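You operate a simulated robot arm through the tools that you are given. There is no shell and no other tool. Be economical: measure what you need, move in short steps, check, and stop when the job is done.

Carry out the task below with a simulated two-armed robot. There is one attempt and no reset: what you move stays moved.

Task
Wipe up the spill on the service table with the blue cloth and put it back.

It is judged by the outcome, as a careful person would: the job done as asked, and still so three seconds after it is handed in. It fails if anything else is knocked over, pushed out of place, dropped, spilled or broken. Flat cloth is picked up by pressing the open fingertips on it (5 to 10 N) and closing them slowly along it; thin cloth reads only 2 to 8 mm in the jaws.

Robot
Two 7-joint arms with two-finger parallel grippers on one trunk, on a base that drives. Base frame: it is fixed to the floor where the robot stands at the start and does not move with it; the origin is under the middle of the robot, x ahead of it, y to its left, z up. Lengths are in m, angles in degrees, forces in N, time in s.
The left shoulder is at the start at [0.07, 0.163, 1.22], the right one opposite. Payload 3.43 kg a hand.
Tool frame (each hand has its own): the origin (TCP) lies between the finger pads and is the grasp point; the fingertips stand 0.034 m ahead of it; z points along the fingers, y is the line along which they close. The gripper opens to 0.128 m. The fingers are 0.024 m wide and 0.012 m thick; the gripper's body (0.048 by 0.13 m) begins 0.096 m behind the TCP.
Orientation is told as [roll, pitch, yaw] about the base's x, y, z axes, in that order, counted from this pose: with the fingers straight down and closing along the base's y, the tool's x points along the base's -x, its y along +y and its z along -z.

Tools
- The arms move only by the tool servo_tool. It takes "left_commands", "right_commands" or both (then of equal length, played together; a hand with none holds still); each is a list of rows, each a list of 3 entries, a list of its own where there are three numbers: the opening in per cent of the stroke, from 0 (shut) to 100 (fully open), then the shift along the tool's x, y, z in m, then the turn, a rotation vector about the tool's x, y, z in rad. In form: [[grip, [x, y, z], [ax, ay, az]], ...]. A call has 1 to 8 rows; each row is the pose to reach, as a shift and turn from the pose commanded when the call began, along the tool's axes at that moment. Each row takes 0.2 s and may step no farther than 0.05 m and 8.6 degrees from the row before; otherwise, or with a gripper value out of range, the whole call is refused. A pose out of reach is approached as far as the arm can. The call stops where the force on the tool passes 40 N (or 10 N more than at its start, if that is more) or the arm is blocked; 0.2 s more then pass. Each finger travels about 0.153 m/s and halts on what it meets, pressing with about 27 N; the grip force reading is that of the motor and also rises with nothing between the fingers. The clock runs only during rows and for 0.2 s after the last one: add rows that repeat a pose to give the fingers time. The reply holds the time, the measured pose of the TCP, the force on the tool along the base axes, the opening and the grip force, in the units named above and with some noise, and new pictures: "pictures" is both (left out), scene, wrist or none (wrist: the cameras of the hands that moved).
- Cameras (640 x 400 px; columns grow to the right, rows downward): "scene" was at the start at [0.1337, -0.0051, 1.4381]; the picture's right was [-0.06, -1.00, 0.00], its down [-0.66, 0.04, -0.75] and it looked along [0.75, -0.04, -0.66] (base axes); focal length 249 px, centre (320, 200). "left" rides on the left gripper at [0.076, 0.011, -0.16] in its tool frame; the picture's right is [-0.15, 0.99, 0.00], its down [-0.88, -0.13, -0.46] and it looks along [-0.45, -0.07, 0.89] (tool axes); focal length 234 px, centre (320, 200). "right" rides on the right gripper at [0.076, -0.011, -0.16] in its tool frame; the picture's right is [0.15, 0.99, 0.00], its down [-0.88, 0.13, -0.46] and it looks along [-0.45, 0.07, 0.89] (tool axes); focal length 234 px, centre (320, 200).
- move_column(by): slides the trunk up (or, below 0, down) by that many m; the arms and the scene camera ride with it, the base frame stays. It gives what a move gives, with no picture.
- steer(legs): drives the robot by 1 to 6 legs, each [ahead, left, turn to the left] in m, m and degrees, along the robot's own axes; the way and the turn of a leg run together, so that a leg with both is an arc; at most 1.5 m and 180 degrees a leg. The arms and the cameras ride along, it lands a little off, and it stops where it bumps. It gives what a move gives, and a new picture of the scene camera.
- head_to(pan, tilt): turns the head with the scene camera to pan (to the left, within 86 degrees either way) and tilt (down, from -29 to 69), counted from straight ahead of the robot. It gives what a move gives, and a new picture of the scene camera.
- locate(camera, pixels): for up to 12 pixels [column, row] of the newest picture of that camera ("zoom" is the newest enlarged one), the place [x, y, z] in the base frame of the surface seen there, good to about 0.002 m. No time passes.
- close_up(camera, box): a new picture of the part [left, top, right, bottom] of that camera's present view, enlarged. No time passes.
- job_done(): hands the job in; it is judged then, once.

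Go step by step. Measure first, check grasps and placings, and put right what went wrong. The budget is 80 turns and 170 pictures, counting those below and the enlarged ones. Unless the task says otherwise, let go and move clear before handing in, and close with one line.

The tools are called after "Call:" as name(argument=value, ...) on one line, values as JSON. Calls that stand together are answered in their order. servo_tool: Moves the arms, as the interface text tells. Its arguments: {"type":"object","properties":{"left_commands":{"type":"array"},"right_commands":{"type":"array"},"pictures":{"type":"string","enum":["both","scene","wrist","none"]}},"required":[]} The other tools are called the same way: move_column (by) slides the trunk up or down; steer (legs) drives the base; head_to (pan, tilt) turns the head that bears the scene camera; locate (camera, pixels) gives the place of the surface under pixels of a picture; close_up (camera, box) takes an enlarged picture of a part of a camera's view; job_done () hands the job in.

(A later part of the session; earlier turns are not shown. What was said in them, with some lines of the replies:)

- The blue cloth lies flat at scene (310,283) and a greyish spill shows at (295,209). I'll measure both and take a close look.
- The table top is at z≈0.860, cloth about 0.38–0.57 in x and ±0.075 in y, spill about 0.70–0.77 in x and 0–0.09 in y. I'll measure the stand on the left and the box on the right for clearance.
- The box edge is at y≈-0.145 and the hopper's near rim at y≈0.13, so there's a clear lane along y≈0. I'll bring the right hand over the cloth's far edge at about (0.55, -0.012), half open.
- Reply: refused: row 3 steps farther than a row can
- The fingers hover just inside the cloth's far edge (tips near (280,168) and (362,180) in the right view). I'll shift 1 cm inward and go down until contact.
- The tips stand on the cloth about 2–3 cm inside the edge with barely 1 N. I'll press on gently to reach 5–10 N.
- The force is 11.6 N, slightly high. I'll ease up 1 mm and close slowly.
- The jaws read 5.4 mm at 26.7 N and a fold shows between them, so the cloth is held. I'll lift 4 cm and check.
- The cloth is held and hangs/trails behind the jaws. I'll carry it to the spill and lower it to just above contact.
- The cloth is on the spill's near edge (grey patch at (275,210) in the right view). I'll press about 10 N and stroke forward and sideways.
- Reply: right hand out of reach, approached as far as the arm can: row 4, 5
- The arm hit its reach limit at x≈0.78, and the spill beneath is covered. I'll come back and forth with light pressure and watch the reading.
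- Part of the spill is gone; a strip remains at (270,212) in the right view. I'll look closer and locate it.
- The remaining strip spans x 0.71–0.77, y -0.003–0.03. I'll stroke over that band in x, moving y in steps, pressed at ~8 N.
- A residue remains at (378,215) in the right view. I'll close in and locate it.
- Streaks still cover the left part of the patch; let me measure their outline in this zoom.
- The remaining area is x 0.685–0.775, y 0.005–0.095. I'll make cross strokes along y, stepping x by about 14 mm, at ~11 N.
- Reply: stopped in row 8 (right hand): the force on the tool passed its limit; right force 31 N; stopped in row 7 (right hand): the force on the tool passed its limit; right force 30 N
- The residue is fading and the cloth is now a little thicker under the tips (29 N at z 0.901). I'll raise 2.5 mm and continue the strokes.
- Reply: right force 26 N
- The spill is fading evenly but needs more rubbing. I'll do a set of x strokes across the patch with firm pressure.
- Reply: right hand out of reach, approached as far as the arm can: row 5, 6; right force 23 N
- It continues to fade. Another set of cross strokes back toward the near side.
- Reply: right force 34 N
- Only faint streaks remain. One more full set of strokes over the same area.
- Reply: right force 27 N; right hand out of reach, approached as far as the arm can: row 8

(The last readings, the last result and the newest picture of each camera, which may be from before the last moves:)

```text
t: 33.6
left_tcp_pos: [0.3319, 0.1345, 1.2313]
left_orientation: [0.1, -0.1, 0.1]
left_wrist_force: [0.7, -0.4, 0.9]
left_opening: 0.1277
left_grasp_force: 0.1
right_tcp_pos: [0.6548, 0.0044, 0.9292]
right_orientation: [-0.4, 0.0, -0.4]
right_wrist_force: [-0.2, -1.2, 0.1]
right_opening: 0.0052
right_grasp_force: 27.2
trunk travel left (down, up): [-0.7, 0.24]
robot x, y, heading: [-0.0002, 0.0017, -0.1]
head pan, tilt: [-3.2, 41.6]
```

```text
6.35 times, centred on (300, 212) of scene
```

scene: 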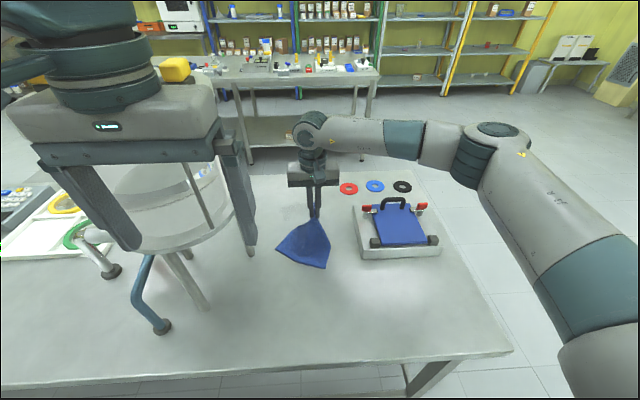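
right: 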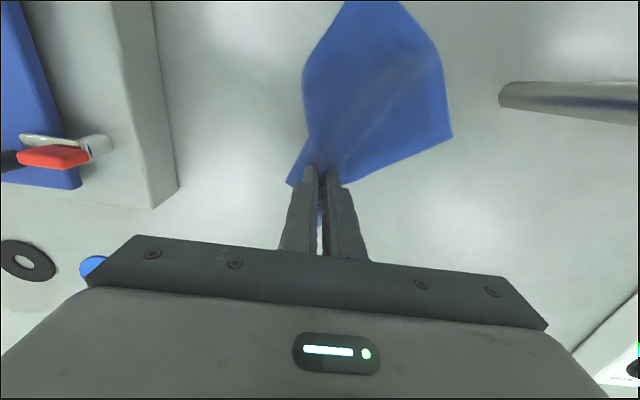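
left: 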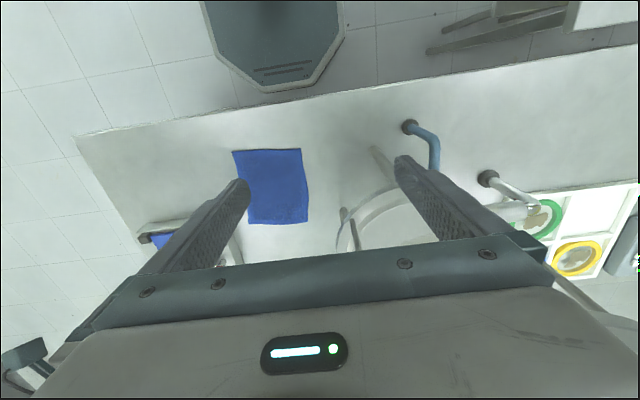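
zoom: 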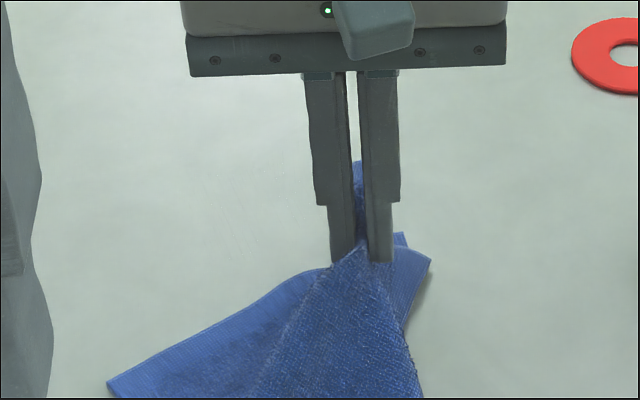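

The spill area looks clean in the zoom. Before laying the cloth back I'll move the left hand up and away so the right hand has room, and lift the cloth.

Call:
servo_tool(left_commands=[[100, [0, 0, -0.04], [0, 0, 0]], [100, [0, 0, -0.08], [0, 0, 0]], [100, [0, 0.0, -0.12], [0, 0, 0]], [100, [0, 0.04, -0.12], [0, 0, 0]], [100, [0, 0.08, -0.12], [0, 0, 0]], [100, [0, 0.12, -0.12], [0, 0, 0]]], right_commands=[[0, [0, 0, -0.03], [0, 0, 0]], [0, [0, -0.005, -0.06], [0, 0, 0]], [0, [0, -0.01, -0.1], [0, 0, 0]], [0, [0, -0.015, -0.14], [0, 0, 0]], [0, [0, -0.02, -0.18], [0, 0, 0]], [0, [0.03, -0.02, -0.18], [0, 0, 0]]])

Call:
close_up(camera="scene", box=[250, 180, 350, 243])

```text
t: 35.0
left_tcp_pos: [0.3341, 0.2609, 1.3498]
left_orientation: [0.0, -0.3, -0.1]
left_wrist_force: [0.0, 0.8, -0.7]
left_opening: 0.128
left_grasp_force: 0.0
right_tcp_pos: [0.6286, -0.014, 1.1124]
right_orientation: [-0.6, -0.1, -0.5]
right_wrist_force: [-0.3, 0.1, -0.2]
right_opening: 0.005
right_grasp_force: 26.5
trunk travel left (down, up): [-0.7, 0.24]
robot x, y, heading: [-0.0024, 0.0006, -0.2]
head pan, tilt: [-3.2, 41.6]
```

scene: 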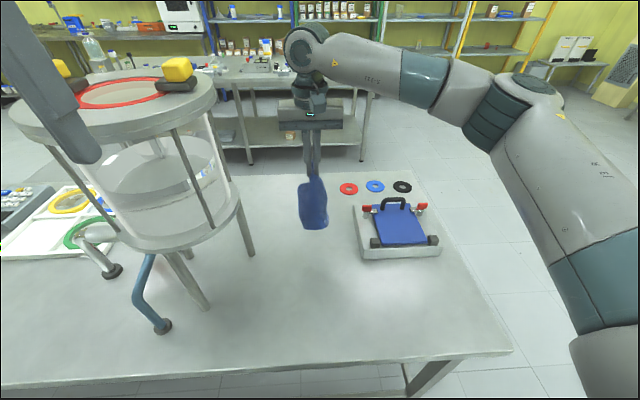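
right: 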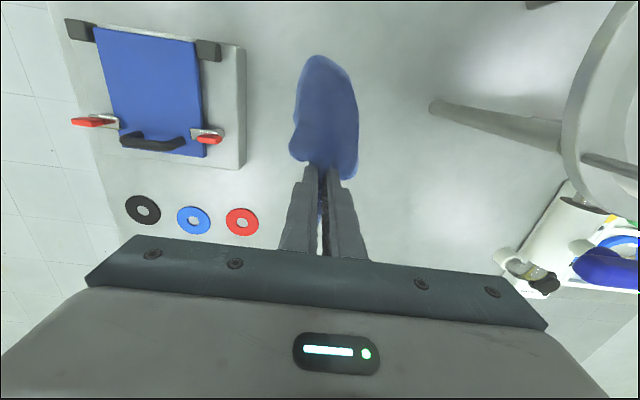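
left: 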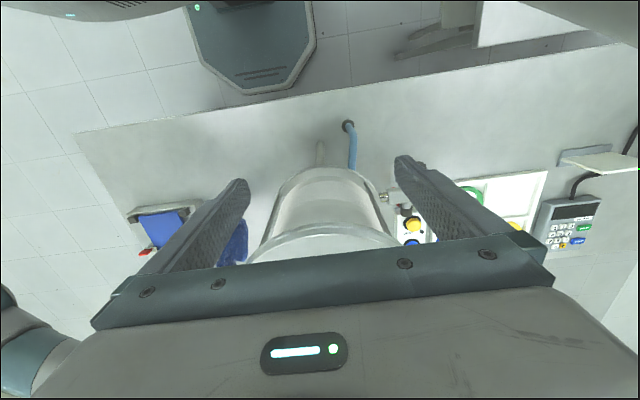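

```text
6.35 times, centred on (300, 212) of scene
```

zoom: 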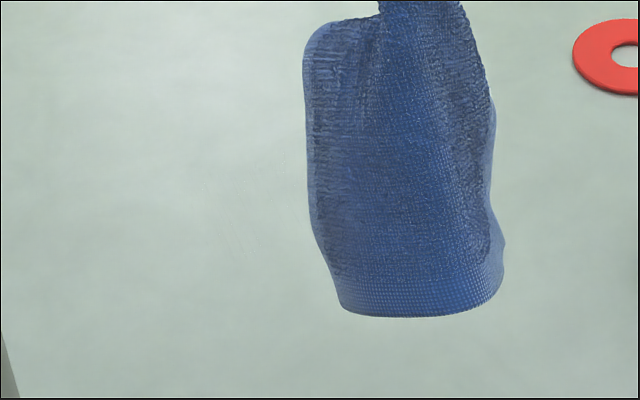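

The spill's left part is clean, and the cloth hangs freely. I'll move back to x≈0.40 and let it settle, then look at the spill area unobstructed.

Call:
servo_tool(right_commands=[[0, [0.04, 0, 0], [0, 0, 0]], [0, [0.08, 0, 0], [0, 0, 0]], [0, [0.12, 0, 0], [0, 0, 0]], [0, [0.16, 0, 0], [0, 0, 0]], [0, [0.2, 0, 0], [0, 0, 0]], [0, [0.235, 0, 0], [0, 0, 0]], [0, [0.235, 0, 0], [0, 0, 0]], [0, [0.235, 0, 0], [0, 0, 0]]])

Call:
close_up(camera="scene", box=[250, 180, 350, 243])

```text
t: 36.8
left_tcp_pos: [0.3358, 0.2583, 1.3485]
left_orientation: [0.1, 0.0, -0.1]
left_wrist_force: [1.8, -0.6, -0.2]
left_opening: 0.1278
left_grasp_force: 0.1
right_tcp_pos: [0.3938, -0.0118, 1.1076]
right_orientation: [-0.5, -0.1, -0.5]
right_wrist_force: [-0.2, 0.7, -0.8]
right_opening: 0.0052
right_grasp_force: 27.0
trunk travel left (down, up): [-0.7, 0.24]
robot x, y, heading: [-0.0002, 0.0003, 0.2]
head pan, tilt: [-3.2, 41.6]
```

scene: 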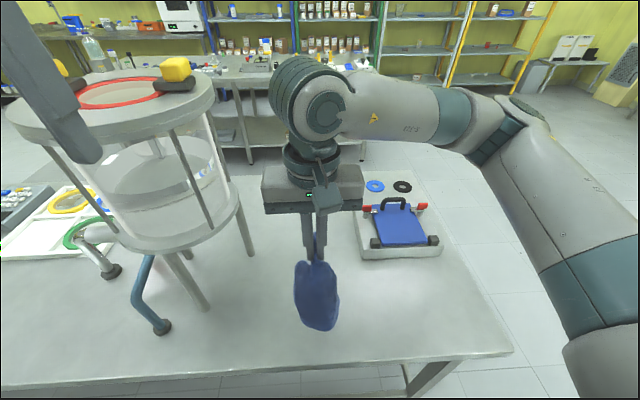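
right: 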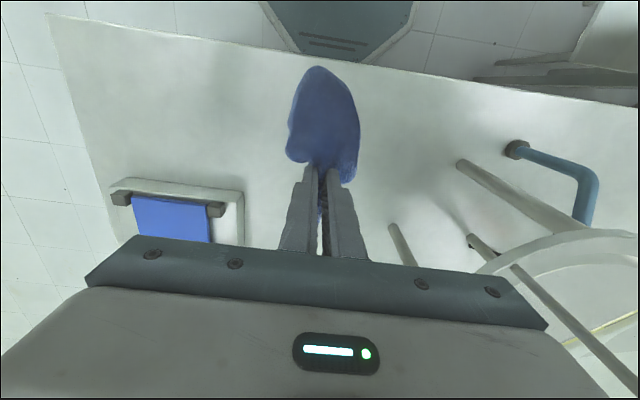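

```text
6.35 times, centred on (300, 212) of scene
```

zoom: 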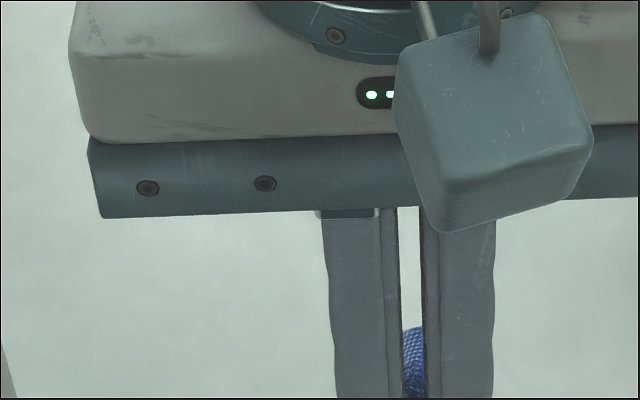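

The hand hides the spill spot. I'll swing right 12 cm briefly to check the whole area.

Call:
servo_tool(right_commands=[[0, [0, -0.04, 0], [0, 0, 0]], [0, [0, -0.08, 0], [0, 0, 0]], [0, [0, -0.12, 0], [0, 0, 0]]], pictures="scene")

Call:
close_up(camera="scene", box=[250, 180, 350, 243])

```text
t: 37.6
left_tcp_pos: [0.335, 0.2575, 1.3481]
left_orientation: [0.0, 0.0, 0.1]
left_wrist_force: [-0.3, -0.4, 0.1]
left_opening: 0.1281
left_grasp_force: 0.0
right_tcp_pos: [0.3917, -0.1335, 1.1112]
right_orientation: [-0.5, 0.0, -0.4]
right_wrist_force: [-0.3, -0.3, 0.3]
right_opening: 0.0049
right_grasp_force: 26.7
trunk travel left (down, up): [-0.7, 0.24]
robot x, y, heading: [-0.0002, -0.0026, -0.1]
head pan, tilt: [-3.2, 41.6]
```

scene: 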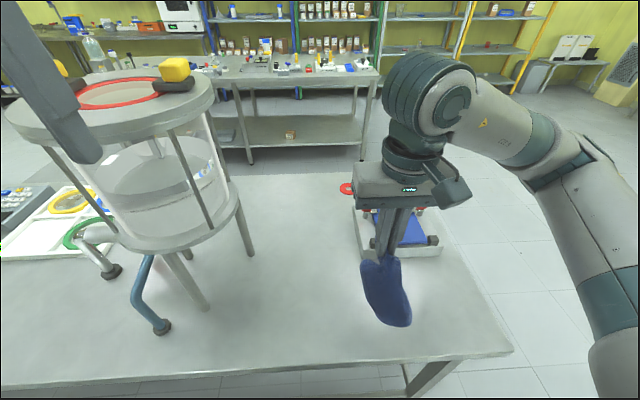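

```text
6.35 times, centred on (300, 212) of scene
```

zoom: 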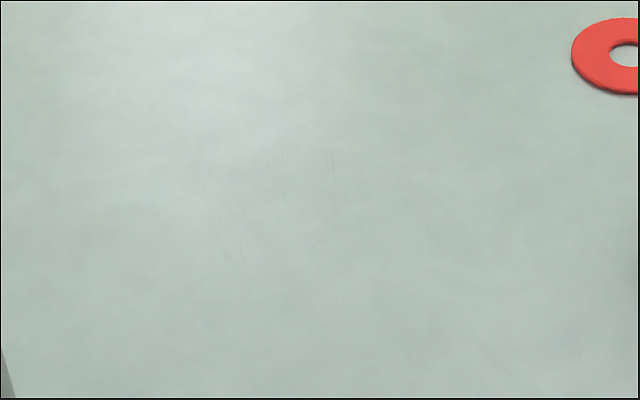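

Only extremely faint streaks are left around zoom (330,185). A careful wipe deserves one more pass, so I'll take the cloth back, laying it down while moving forward.

Call:
servo_tool(right_commands=[[0, [0, 0.045, 0], [0, 0, 0]], [0, [0, 0.09, 0], [0, 0, 0]], [0, [-0.01, 0.13, 0.01], [0, 0, 0]], [0, [-0.045, 0.13, 0.04], [0, 0, 0]], [0, [-0.085, 0.135, 0.07], [0, 0, 0]], [0, [-0.12, 0.14, 0.1], [0, 0, 0]], [0, [-0.15, 0.14, 0.13], [0, 0, 0]], [0, [-0.185, 0.14, 0.16], [0, 0, 0]]], pictures="none")

Call:
servo_tool(right_commands=[[0, [-0.04, 0.0, 0.02], [0, 0, 0]], [0, [-0.085, 0.0, 0.035], [0, 0, 0]], [0, [-0.105, 0.0, 0.047], [0, 0, 0]]])

```text
refused: row 5 steps farther than a row can; nothing moved
```

```text
t: 38.4
left_tcp_pos: [0.3361, 0.2582, 1.3484]
left_orientation: [-0.1, -0.1, -0.1]
left_wrist_force: [-0.6, 0.3, -0.4]
left_opening: 0.128
left_grasp_force: 0.0
right_tcp_pos: [0.4977, -0.1331, 1.0656]
right_orientation: [-0.6, 0.0, -0.4]
right_wrist_force: [0.5, 0.4, -0.1]
right_opening: 0.0047
right_grasp_force: 26.7
trunk travel left (down, up): [-0.7, 0.24]
robot x, y, heading: [-0.0007, -0.0024, 0.1]
head pan, tilt: [-3.2, 41.6]
```

scene: 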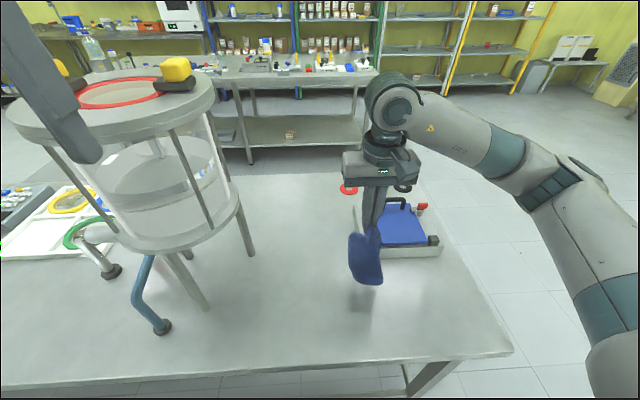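
right: 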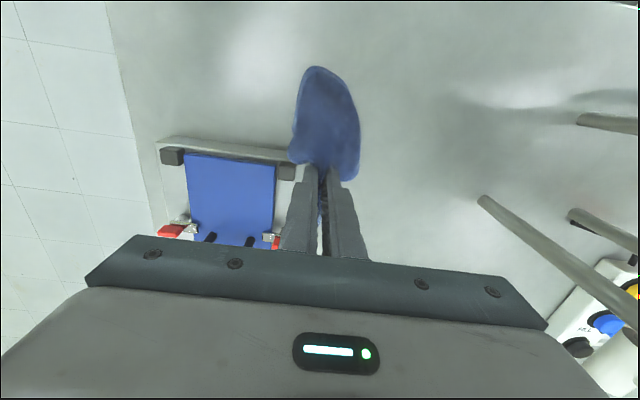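

The first call was refused, so the hand moved forward near the box instead; nothing was touched. I'll rise a little and move left to y≈0.

Call:
servo_tool(right_commands=[[0, [0.02, 0.03, -0.03], [0, 0, 0]], [0, [0.02, 0.07, -0.03], [0, 0, 0]], [0, [0.02, 0.11, -0.03], [0, 0, 0]], [0, [0.02, 0.145, -0.03], [0, 0, 0]], [0, [0.0, 0.155, 0.0], [0, 0, 0]]], pictures="scene")

```text
t: 39.6
left_tcp_pos: [0.338, 0.2567, 1.3495]
left_orientation: [0.0, 0.0, -0.1]
left_wrist_force: [-0.5, -0.3, -0.8]
left_opening: 0.1278
left_grasp_force: 0.2
right_tcp_pos: [0.5023, 0.0225, 1.0636]
right_orientation: [-0.5, 0.0, -0.4]
right_wrist_force: [1.0, 0.5, -0.8]
right_opening: 0.0048
right_grasp_force: 26.7
trunk travel left (down, up): [-0.7, 0.24]
robot x, y, heading: [-0.0052, -0.003, 0.1]
head pan, tilt: [-3.2, 41.6]
```

scene: 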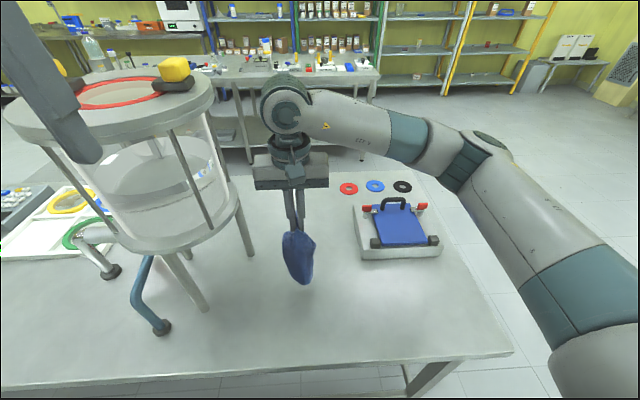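

Clear of everything. Now lower forward onto the spill spot.

Call:
servo_tool(right_commands=[[0, [-0.036, 0, 0.031], [0, 0, 0]], [0, [-0.072, 0, 0.062], [0, 0, 0]], [0, [-0.108, 0, 0.093], [0, 0, 0]], [0, [-0.144, 0, 0.124], [0, 0, 0]], [0, [-0.18, 0, 0.152], [0, 0, 0]], [0, [-0.185, 0, 0.159], [0, 0, 0]]], pictures="wrist")

```text
t: 41.0
left_tcp_pos: [0.3352, 0.2575, 1.3498]
left_orientation: [0.0, -0.2, 0.0]
left_wrist_force: [-0.2, 0.7, -0.6]
left_opening: 0.1281
left_grasp_force: 0.1
right_tcp_pos: [0.6838, 0.0197, 0.9058]
right_orientation: [-0.5, -0.2, -0.4]
right_wrist_force: [1.1, 1.2, 8.4]
right_opening: 0.0052
right_grasp_force: 27.1
trunk travel left (down, up): [-0.7, 0.24]
robot x, y, heading: [-0.0013, -0.0036, 0.1]
head pan, tilt: [-3.2, 41.6]
```

right: 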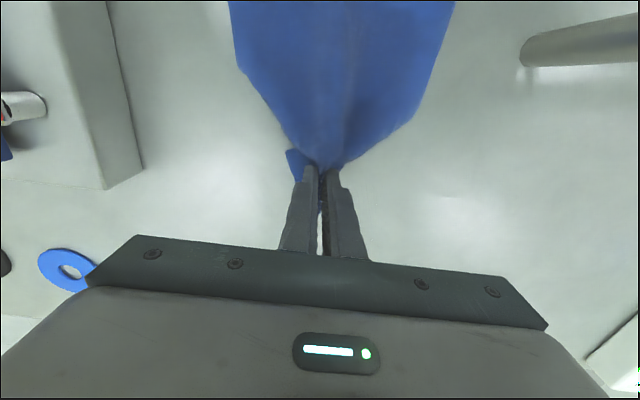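

In contact at 8 N with the cloth nicely spread behind. I'll run the final zigzag strokes.

Call:
servo_tool(right_commands=[[0, [0, -0.02, 0.001], [0, 0, 0]], [0, [-0.04, -0.02, 0.001], [0, 0, 0]], [0, [-0.08, -0.02, 0.001], [0, 0, 0]], [0, [-0.08, -0.008, 0.001], [0, 0, 0]], [0, [-0.04, -0.008, 0.001], [0, 0, 0]], [0, [0, -0.004, 0.001], [0, 0, 0]], [0, [-0.04, 0.004, 0.001], [0, 0, 0]], [0, [-0.08, 0.004, 0.001], [0, 0, 0]]], pictures="none")

Call:
servo_tool(right_commands=[[0, [0.04, 0.012, 0], [0, 0, 0]], [0, [0.08, 0.012, 0], [0, 0, 0]], [0, [0.04, 0.025, 0], [0, 0, 0]], [0, [0, 0.025, 0], [0, 0, 0]], [0, [0.04, 0.038, 0], [0, 0, 0]], [0, [0.08, 0.038, 0], [0, 0, 0]], [0, [0.04, 0.05, 0], [0, 0, 0]], [0, [0.01, 0.05, 0], [0, 0, 0]]], pictures="none")

Call:
servo_tool(right_commands=[[0, [0.03, 0.008, 0], [0, 0, 0]], [0, [0.075, 0.008, 0], [0, 0, 0]], [0, [0.075, -0.03, 0], [0, 0, 0]], [0, [0.06, -0.07, 0], [0, 0, 0]], [0, [0.05, -0.03, 0], [0, 0, 0]], [0, [0.035, -0.07, 0], [0, 0, 0]], [0, [0.02, -0.03, 0], [0, 0, 0]], [0, [0.01, -0.07, 0], [0, 0, 0]]], pictures="wrist")

```text
t: 42.8
left_tcp_pos: [0.3323, 0.2581, 1.35]
left_orientation: [-0.1, -0.2, -0.1]
left_wrist_force: [0.2, -0.3, 0.3]
left_opening: 0.1282
left_grasp_force: 0.1
right_tcp_pos: [0.7604, 0.0217, 0.9039]
right_orientation: [-0.5, -0.2, -0.2]
right_wrist_force: [-2.9, 5.1, 16.9]
right_opening: 0.0051
right_grasp_force: 26.9
trunk travel left (down, up): [-0.7, 0.24]
robot x, y, heading: [-0.0034, 0.0015, -0.0]
head pan, tilt: [-3.2, 41.6]
```

```text
t: 44.6
left_tcp_pos: [0.3323, 0.2589, 1.3504]
left_orientation: [-0.1, -0.2, -0.1]
left_wrist_force: [-0.2, 1.2, -0.5]
left_opening: 0.1281
left_grasp_force: 0.1
right_tcp_pos: [0.7495, 0.0741, 0.9035]
right_orientation: [-0.4, -0.2, -0.3]
right_wrist_force: [-3.7, 4.4, 20.4]
right_opening: 0.005
right_grasp_force: 27.0
trunk travel left (down, up): [-0.7, 0.24]
robot x, y, heading: [-0.005, -0.0012, -0.2]
head pan, tilt: [-3.2, 41.6]
```

```text
t: 46.4
left_tcp_pos: [0.3354, 0.2574, 1.3483]
left_orientation: [-0.1, 0.1, 0.0]
left_wrist_force: [-0.7, -0.2, -0.1]
left_opening: 0.128
left_grasp_force: 0.1
right_tcp_pos: [0.7439, 0.0025, 0.9062]
right_orientation: [-0.4, 0.0, -0.4]
right_wrist_force: [0.2, 1.0, 4.6]
right_opening: 0.0053
right_grasp_force: 27.4
trunk travel left (down, up): [-0.7, 0.24]
robot x, y, heading: [-0.0013, -0.0011, 0.0]
head pan, tilt: [-3.2, 41.6]
```

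right: 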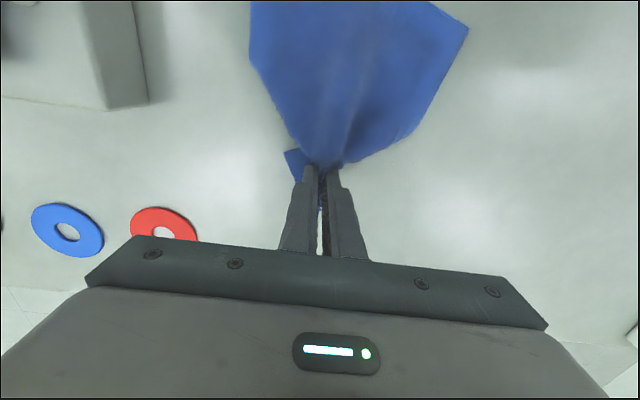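

No residue visible. I'll lift the cloth straight up and carry it back to near x≈0.40.

Call:
servo_tool(right_commands=[[0, [0, 0, -0.045], [0, 0, 0]], [0, [0.005, -0.005, -0.09], [0, 0, 0]], [0, [0.01, -0.01, -0.135], [0, 0, 0]], [0, [0.02, -0.015, -0.18], [0, 0, 0]], [0, [0.055, -0.015, -0.21], [0, 0, 0]], [0, [0.1, -0.015, -0.21], [0, 0, 0]], [0, [0.145, -0.015, -0.21], [0, 0, 0]], [0, [0.19, -0.015, -0.21], [0, 0, 0]]], pictures="none")

```text
t: 48.2
left_tcp_pos: [0.3348, 0.2584, 1.3496]
left_orientation: [0.0, -0.1, -0.2]
left_wrist_force: [-0.3, 0.2, 0.0]
left_opening: 0.128
left_grasp_force: 0.1
right_tcp_pos: [0.551, -0.0083, 1.1145]
right_orientation: [-0.5, -0.1, -0.5]
right_wrist_force: [-0.2, -0.7, 0.0]
right_opening: 0.0051
right_grasp_force: 27.1
trunk travel left (down, up): [-0.7, 0.24]
robot x, y, heading: [-0.0019, -0.0018, -0.3]
head pan, tilt: [-3.2, 41.6]
```

Continuing back to x≈0.385 and letting the cloth settle.

Call:
servo_tool(right_commands=[[0, [0.04, 0, 0], [0, 0, 0]], [0, [0.08, 0, 0], [0, 0, 0]], [0, [0.12, 0, 0], [0, 0, 0]], [0, [0.16, 0, 0], [0, 0, 0]], [0, [0.165, 0, 0.02], [0, 0, 0]], [0, [0.165, 0, 0.03], [0, 0, 0]], [0, [0.165, 0, 0.03], [0, 0, 0]]])

```text
t: 49.8
left_tcp_pos: [0.3352, 0.2591, 1.3483]
left_orientation: [-0.2, -0.1, -0.1]
left_wrist_force: [0.7, 0.2, -0.5]
left_opening: 0.128
left_grasp_force: 0.1
right_tcp_pos: [0.3892, -0.0083, 1.0853]
right_orientation: [-0.5, -0.1, -0.3]
right_wrist_force: [-0.9, 0.0, -0.3]
right_opening: 0.0049
right_grasp_force: 27.2
trunk travel left (down, up): [-0.7, 0.24]
robot x, y, heading: [-0.0044, -0.0052, -0.3]
head pan, tilt: [-3.2, 41.6]
```

scene: 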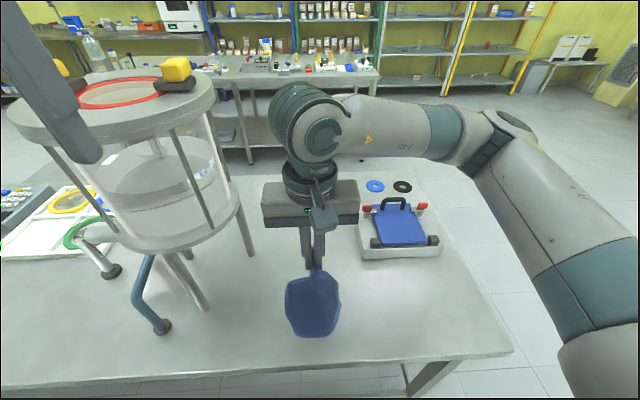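
right: 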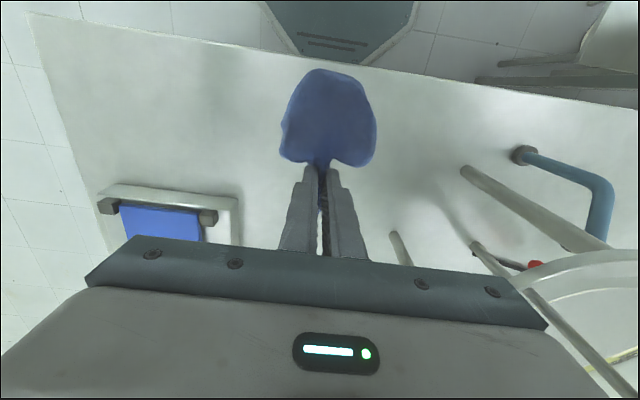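

The cloth hangs over its original near edge. I'll lay it down moving forward to the original grasp point (x≈0.54).

Call:
servo_tool(right_commands=[[0, [0, -0.003, 0.03], [0, 0, 0]], [0, [-0.02, -0.003, 0.06], [0, 0, 0]], [0, [-0.045, -0.003, 0.09], [0, 0, 0]], [0, [-0.075, -0.003, 0.12], [0, 0, 0]], [0, [-0.105, -0.003, 0.145], [0, 0, 0]], [0, [-0.135, -0.003, 0.165], [0, 0, 0]], [0, [-0.152, -0.003, 0.178], [0, 0, 0]]])

```text
t: 51.4
left_tcp_pos: [0.3347, 0.2581, 1.3492]
left_orientation: [0.0, -0.1, -0.1]
left_wrist_force: [-0.2, -0.5, -0.9]
left_opening: 0.1279
left_grasp_force: 0.1
right_tcp_pos: [0.5409, -0.0129, 0.9057]
right_orientation: [-0.5, -0.1, -0.4]
right_wrist_force: [0.0, 0.6, 4.7]
right_opening: 0.005
right_grasp_force: 26.8
trunk travel left (down, up): [-0.7, 0.24]
robot x, y, heading: [-0.0058, -0.0027, -0.1]
head pan, tilt: [-3.2, 41.6]
```

scene: 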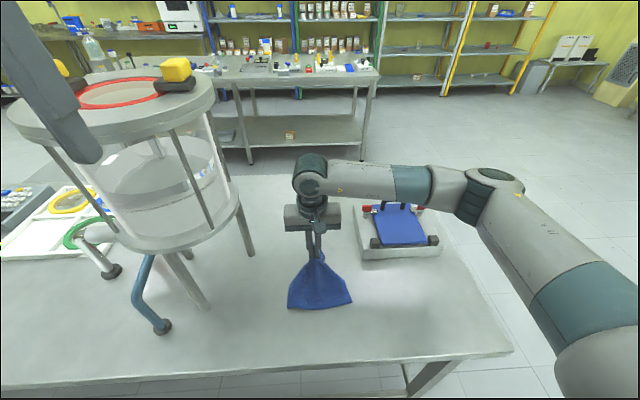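
right: 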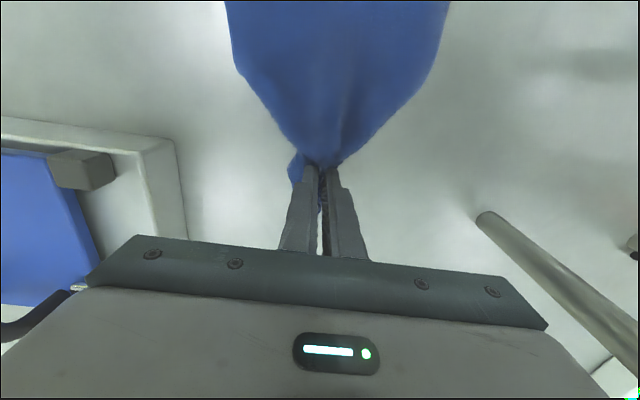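

The cloth lies flat in its original place, far end at the grip. I'll open slowly with light contact so the fold spreads, then rise.

Call:
servo_tool(right_commands=[[8, [0, 0, 0.002], [0, 0, 0]], [16, [0, 0, 0.004], [0, 0, 0]], [24, [0, 0, 0.005], [0, 0, 0]], [32, [0, 0, 0.006], [0, 0, 0]], [40, [0, 0, 0.007], [0, 0, 0]], [46, [0, 0, 0.007], [0, 0, 0]], [46, [0, 0, -0.01], [0, 0, 0]], [46, [0, 0, -0.04], [0, 0, 0]]])

```text
t: 53.2
left_tcp_pos: [0.3337, 0.2598, 1.3485]
left_orientation: [-0.1, -0.1, -0.1]
left_wrist_force: [-0.8, 1.0, -1.0]
left_opening: 0.1283
left_grasp_force: 0.0
right_tcp_pos: [0.5385, -0.0116, 0.9457]
right_orientation: [-0.7, 0.1, -0.4]
right_wrist_force: [-0.6, -0.3, -0.1]
right_opening: 0.0587
right_grasp_force: 0.3
trunk travel left (down, up): [-0.7, 0.24]
robot x, y, heading: [-0.0027, -0.0016, 0.0]
head pan, tilt: [-3.2, 41.6]
```

scene: 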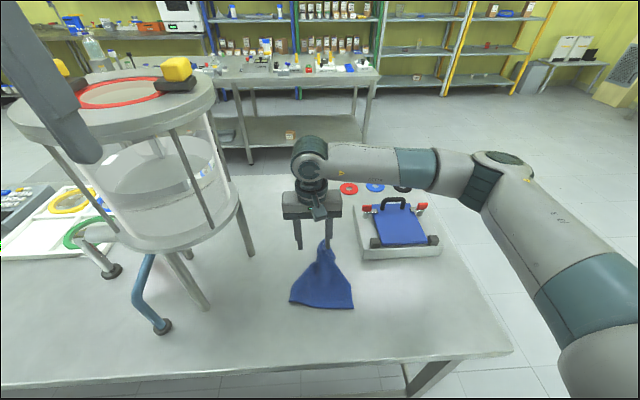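
right: 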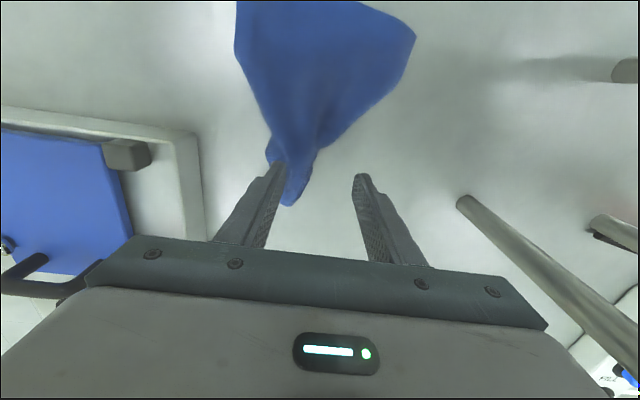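

The gripper is open, but the cloth's far tip may still cling to one finger at scene (327,243). Checking close.

Call:
close_up(camera="scene", box=[270, 200, 370, 320])

Call:
close_up(camera="right", box=[220, 120, 400, 240])

Call:
locate(camera="scene", pixels=[[326, 250], [325, 262], [291, 301], [352, 307], [323, 280]])

```text
3.33 times, centred on (320, 260) of scene
```

zoom: 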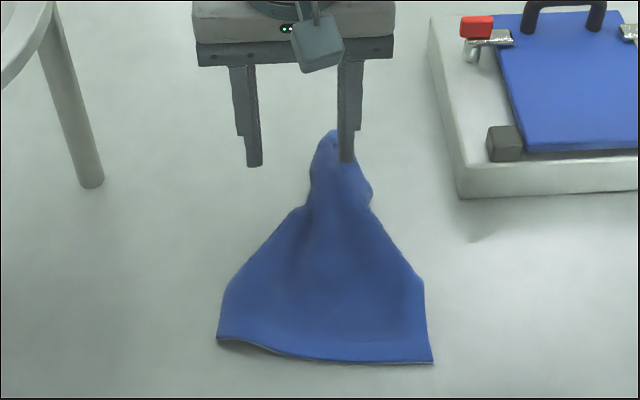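

```text
3.33 times, centred on (310, 180) of right
```

zoom: 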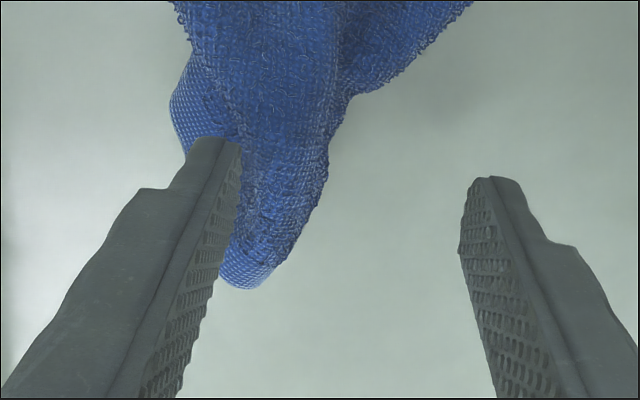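

```text
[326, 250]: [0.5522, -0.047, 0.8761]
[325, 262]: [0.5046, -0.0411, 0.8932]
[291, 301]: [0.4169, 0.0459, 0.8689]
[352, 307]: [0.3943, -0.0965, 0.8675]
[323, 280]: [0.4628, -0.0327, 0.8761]
```

The cloth is released and on the table, but its far end is bunched and about 2–3 cm right. I'll raise the hand for a clear look before smoothing it.

Call:
servo_tool(right_commands=[[40, [0.0, 0, -0.04], [0, 0, 0]], [30, [0.02, -0.03, -0.08], [0, 0, 0]], [20, [0.04, -0.03, -0.12], [0, 0, 0]]])

Call:
close_up(camera="right", box=[200, 0, 440, 180])

Call:
close_up(camera="scene", box=[250, 180, 350, 243])

```text
refused: row 2 steps farther than a row can; nothing moved
```

```text
2.22 times, centred on (320, 90) of right
```

zoom: 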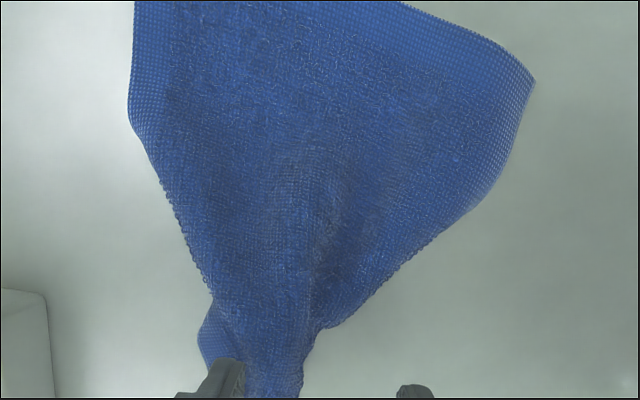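

```text
6.35 times, centred on (300, 212) of scene
```

zoom: 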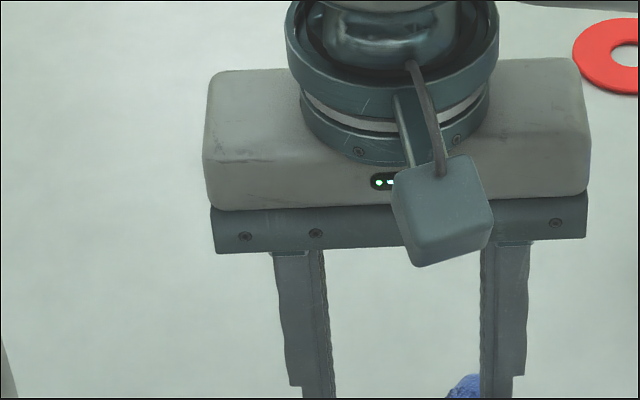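

The far end narrows to a bunch near (0.535,-0.045). I'll set closed fingertips on it to then open them under light pressure and spread it.

Call:
servo_tool(right_commands=[[30, [0, -0.01, -0.03], [0, 0, 0]], [10, [0.01, -0.034, -0.03], [0, 0, 0]], [3, [0.01, -0.034, -0.01], [0, 0, 0]], [3, [0.01, -0.034, 0.015], [0, 0, 0]], [3, [0.01, -0.034, 0.03], [0, 0, 0]], [3, [0.01, -0.034, 0.038], [0, 0, 0]]], pictures="wrist")

```text
t: 54.6
left_tcp_pos: [0.3363, 0.2584, 1.3497]
left_orientation: [-0.2, 0.0, -0.2]
left_wrist_force: [-0.2, -0.2, 0.4]
left_opening: 0.1282
left_grasp_force: 0.1
right_tcp_pos: [0.5295, -0.0451, 0.9075]
right_orientation: [-0.5, -0.1, -0.5]
right_wrist_force: [2.2, -0.3, 7.5]
right_opening: 0.0038
right_grasp_force: 0.3
trunk travel left (down, up): [-0.7, 0.24]
robot x, y, heading: [-0.0014, 0.0048, -0.0]
head pan, tilt: [-3.2, 41.6]
```

right: 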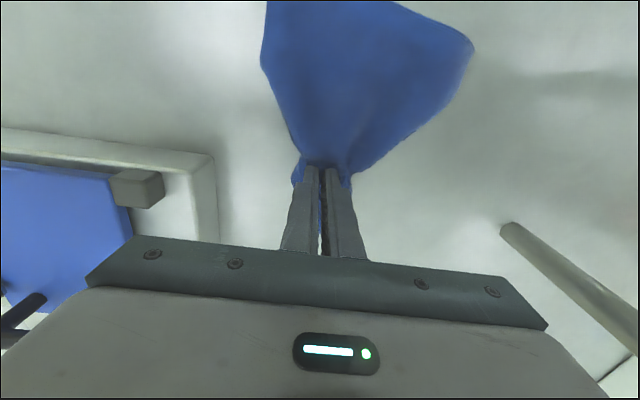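

Pressed at 7.5 N on the bunch. I'll shift it 3 cm left and open slowly, following down a few mm.

Call:
servo_tool(right_commands=[[3, [0, 0.015, 0.001], [0, 0, 0]], [3, [0, 0.035, 0.001], [0, 0, 0]], [14, [0, 0.035, 0.003], [0, 0, 0]], [26, [0, 0.035, 0.005], [0, 0, 0]], [38, [0, 0.035, 0.007], [0, 0, 0]], [50, [0, 0.035, 0.008], [0, 0, 0]], [62, [0, 0.035, 0.008], [0, 0, 0]], [74, [0, 0.035, 0.008], [0, 0, 0]]], pictures="wrist")

```text
t: 56.4
left_tcp_pos: [0.3326, 0.2581, 1.3493]
left_orientation: [0.0, 0.0, -0.1]
left_wrist_force: [0.4, 0.0, 0.1]
left_opening: 0.128
left_grasp_force: 0.0
right_tcp_pos: [0.529, -0.011, 0.9006]
right_orientation: [-0.3, -0.3, -0.5]
right_wrist_force: [0.6, -5.6, 25.8]
right_opening: 0.0918
right_grasp_force: 0.1
trunk travel left (down, up): [-0.7, 0.24]
robot x, y, heading: [-0.0016, 0.0, -0.2]
head pan, tilt: [-3.2, 41.6]
```

right: 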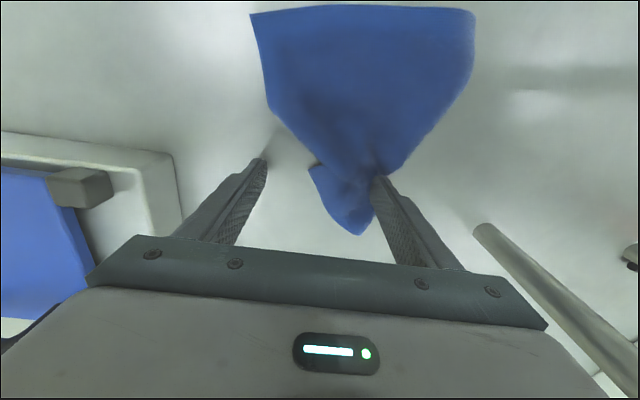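

The cloth has spread a bit and is back near its centre line. I'll raise the hand clear straight up and back to its starting side.

Call:
servo_tool(right_commands=[[74, [0, 0, -0.03], [0, 0, 0]], [74, [0, 0, -0.07], [0, 0, 0]], [74, [0, 0, -0.11], [0, 0, 0]], [74, [0, 0, -0.15], [0, 0, 0]], [80, [0, -0.04, -0.17], [0, 0, 0]], [90, [0, -0.085, -0.17], [0, 0, 0]], [100, [0, -0.13, -0.17], [0, 0, 0]], [100, [0, -0.175, -0.17], [0, 0, 0]]])

Call:
close_up(camera="scene", box=[250, 180, 410, 330])

Call:
close_up(camera="scene", box=[250, 180, 350, 243])

```text
t: 58.2
left_tcp_pos: [0.3348, 0.2559, 1.3495]
left_orientation: [0.1, -0.1, 0.1]
left_wrist_force: [-0.7, 0.4, 0.9]
left_opening: 0.1281
left_grasp_force: 0.1
right_tcp_pos: [0.5275, -0.1882, 1.0732]
right_orientation: [-0.5, -0.1, -0.4]
right_wrist_force: [-0.3, 0.1, -0.4]
right_opening: 0.1284
right_grasp_force: 0.1
trunk travel left (down, up): [-0.7, 0.24]
robot x, y, heading: [0.0023, -0.0012, 0.3]
head pan, tilt: [-3.2, 41.6]
```

scene: 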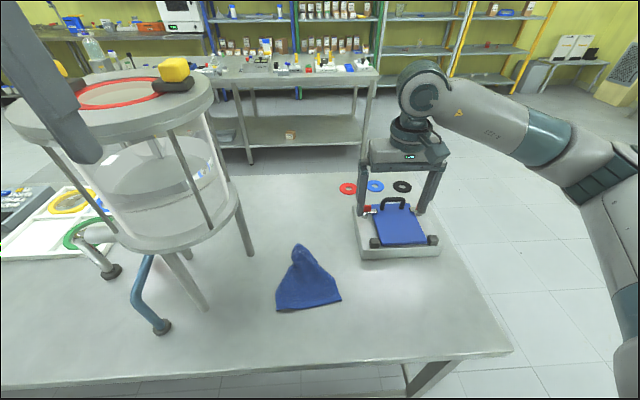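
right: 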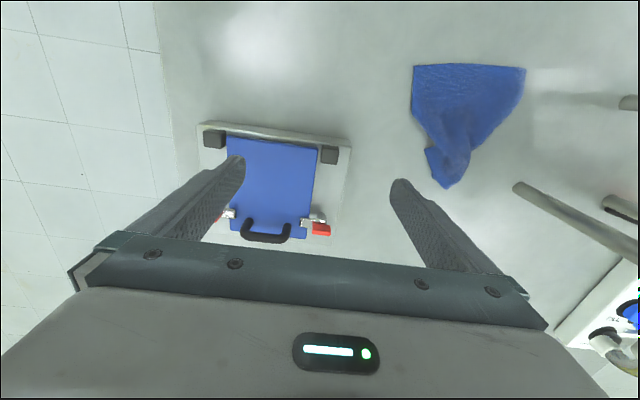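

```text
2.67 times, centred on (330, 255) of scene
```

zoom: 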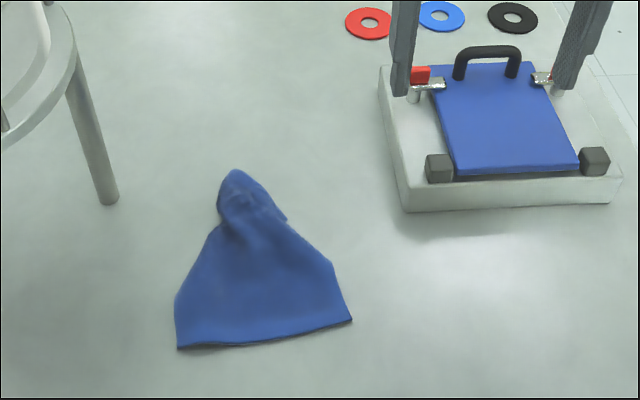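

```text
6.35 times, centred on (300, 212) of scene
```

zoom: 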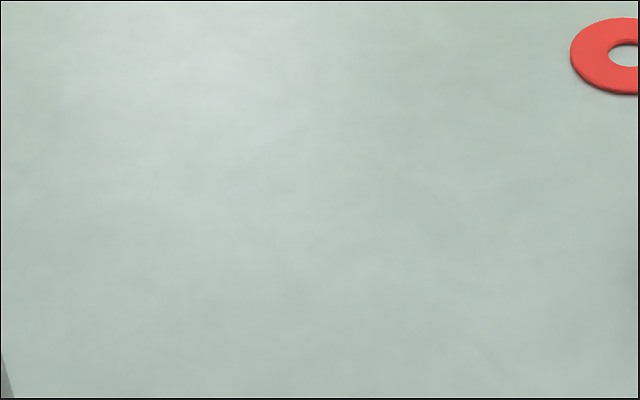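

The table at the spill spot is completely clean in the zoom. The cloth lies within its original footprint, around scene (308,285), and both hands are clear with nothing else moved, so I'm handing in.

Call:
job_done()

```text
The job is handed in.
```

The spill is wiped up and the table there looks clean. The blue cloth is back where it was, though its far end is bunched rather than flat, and nothing else was disturbed.
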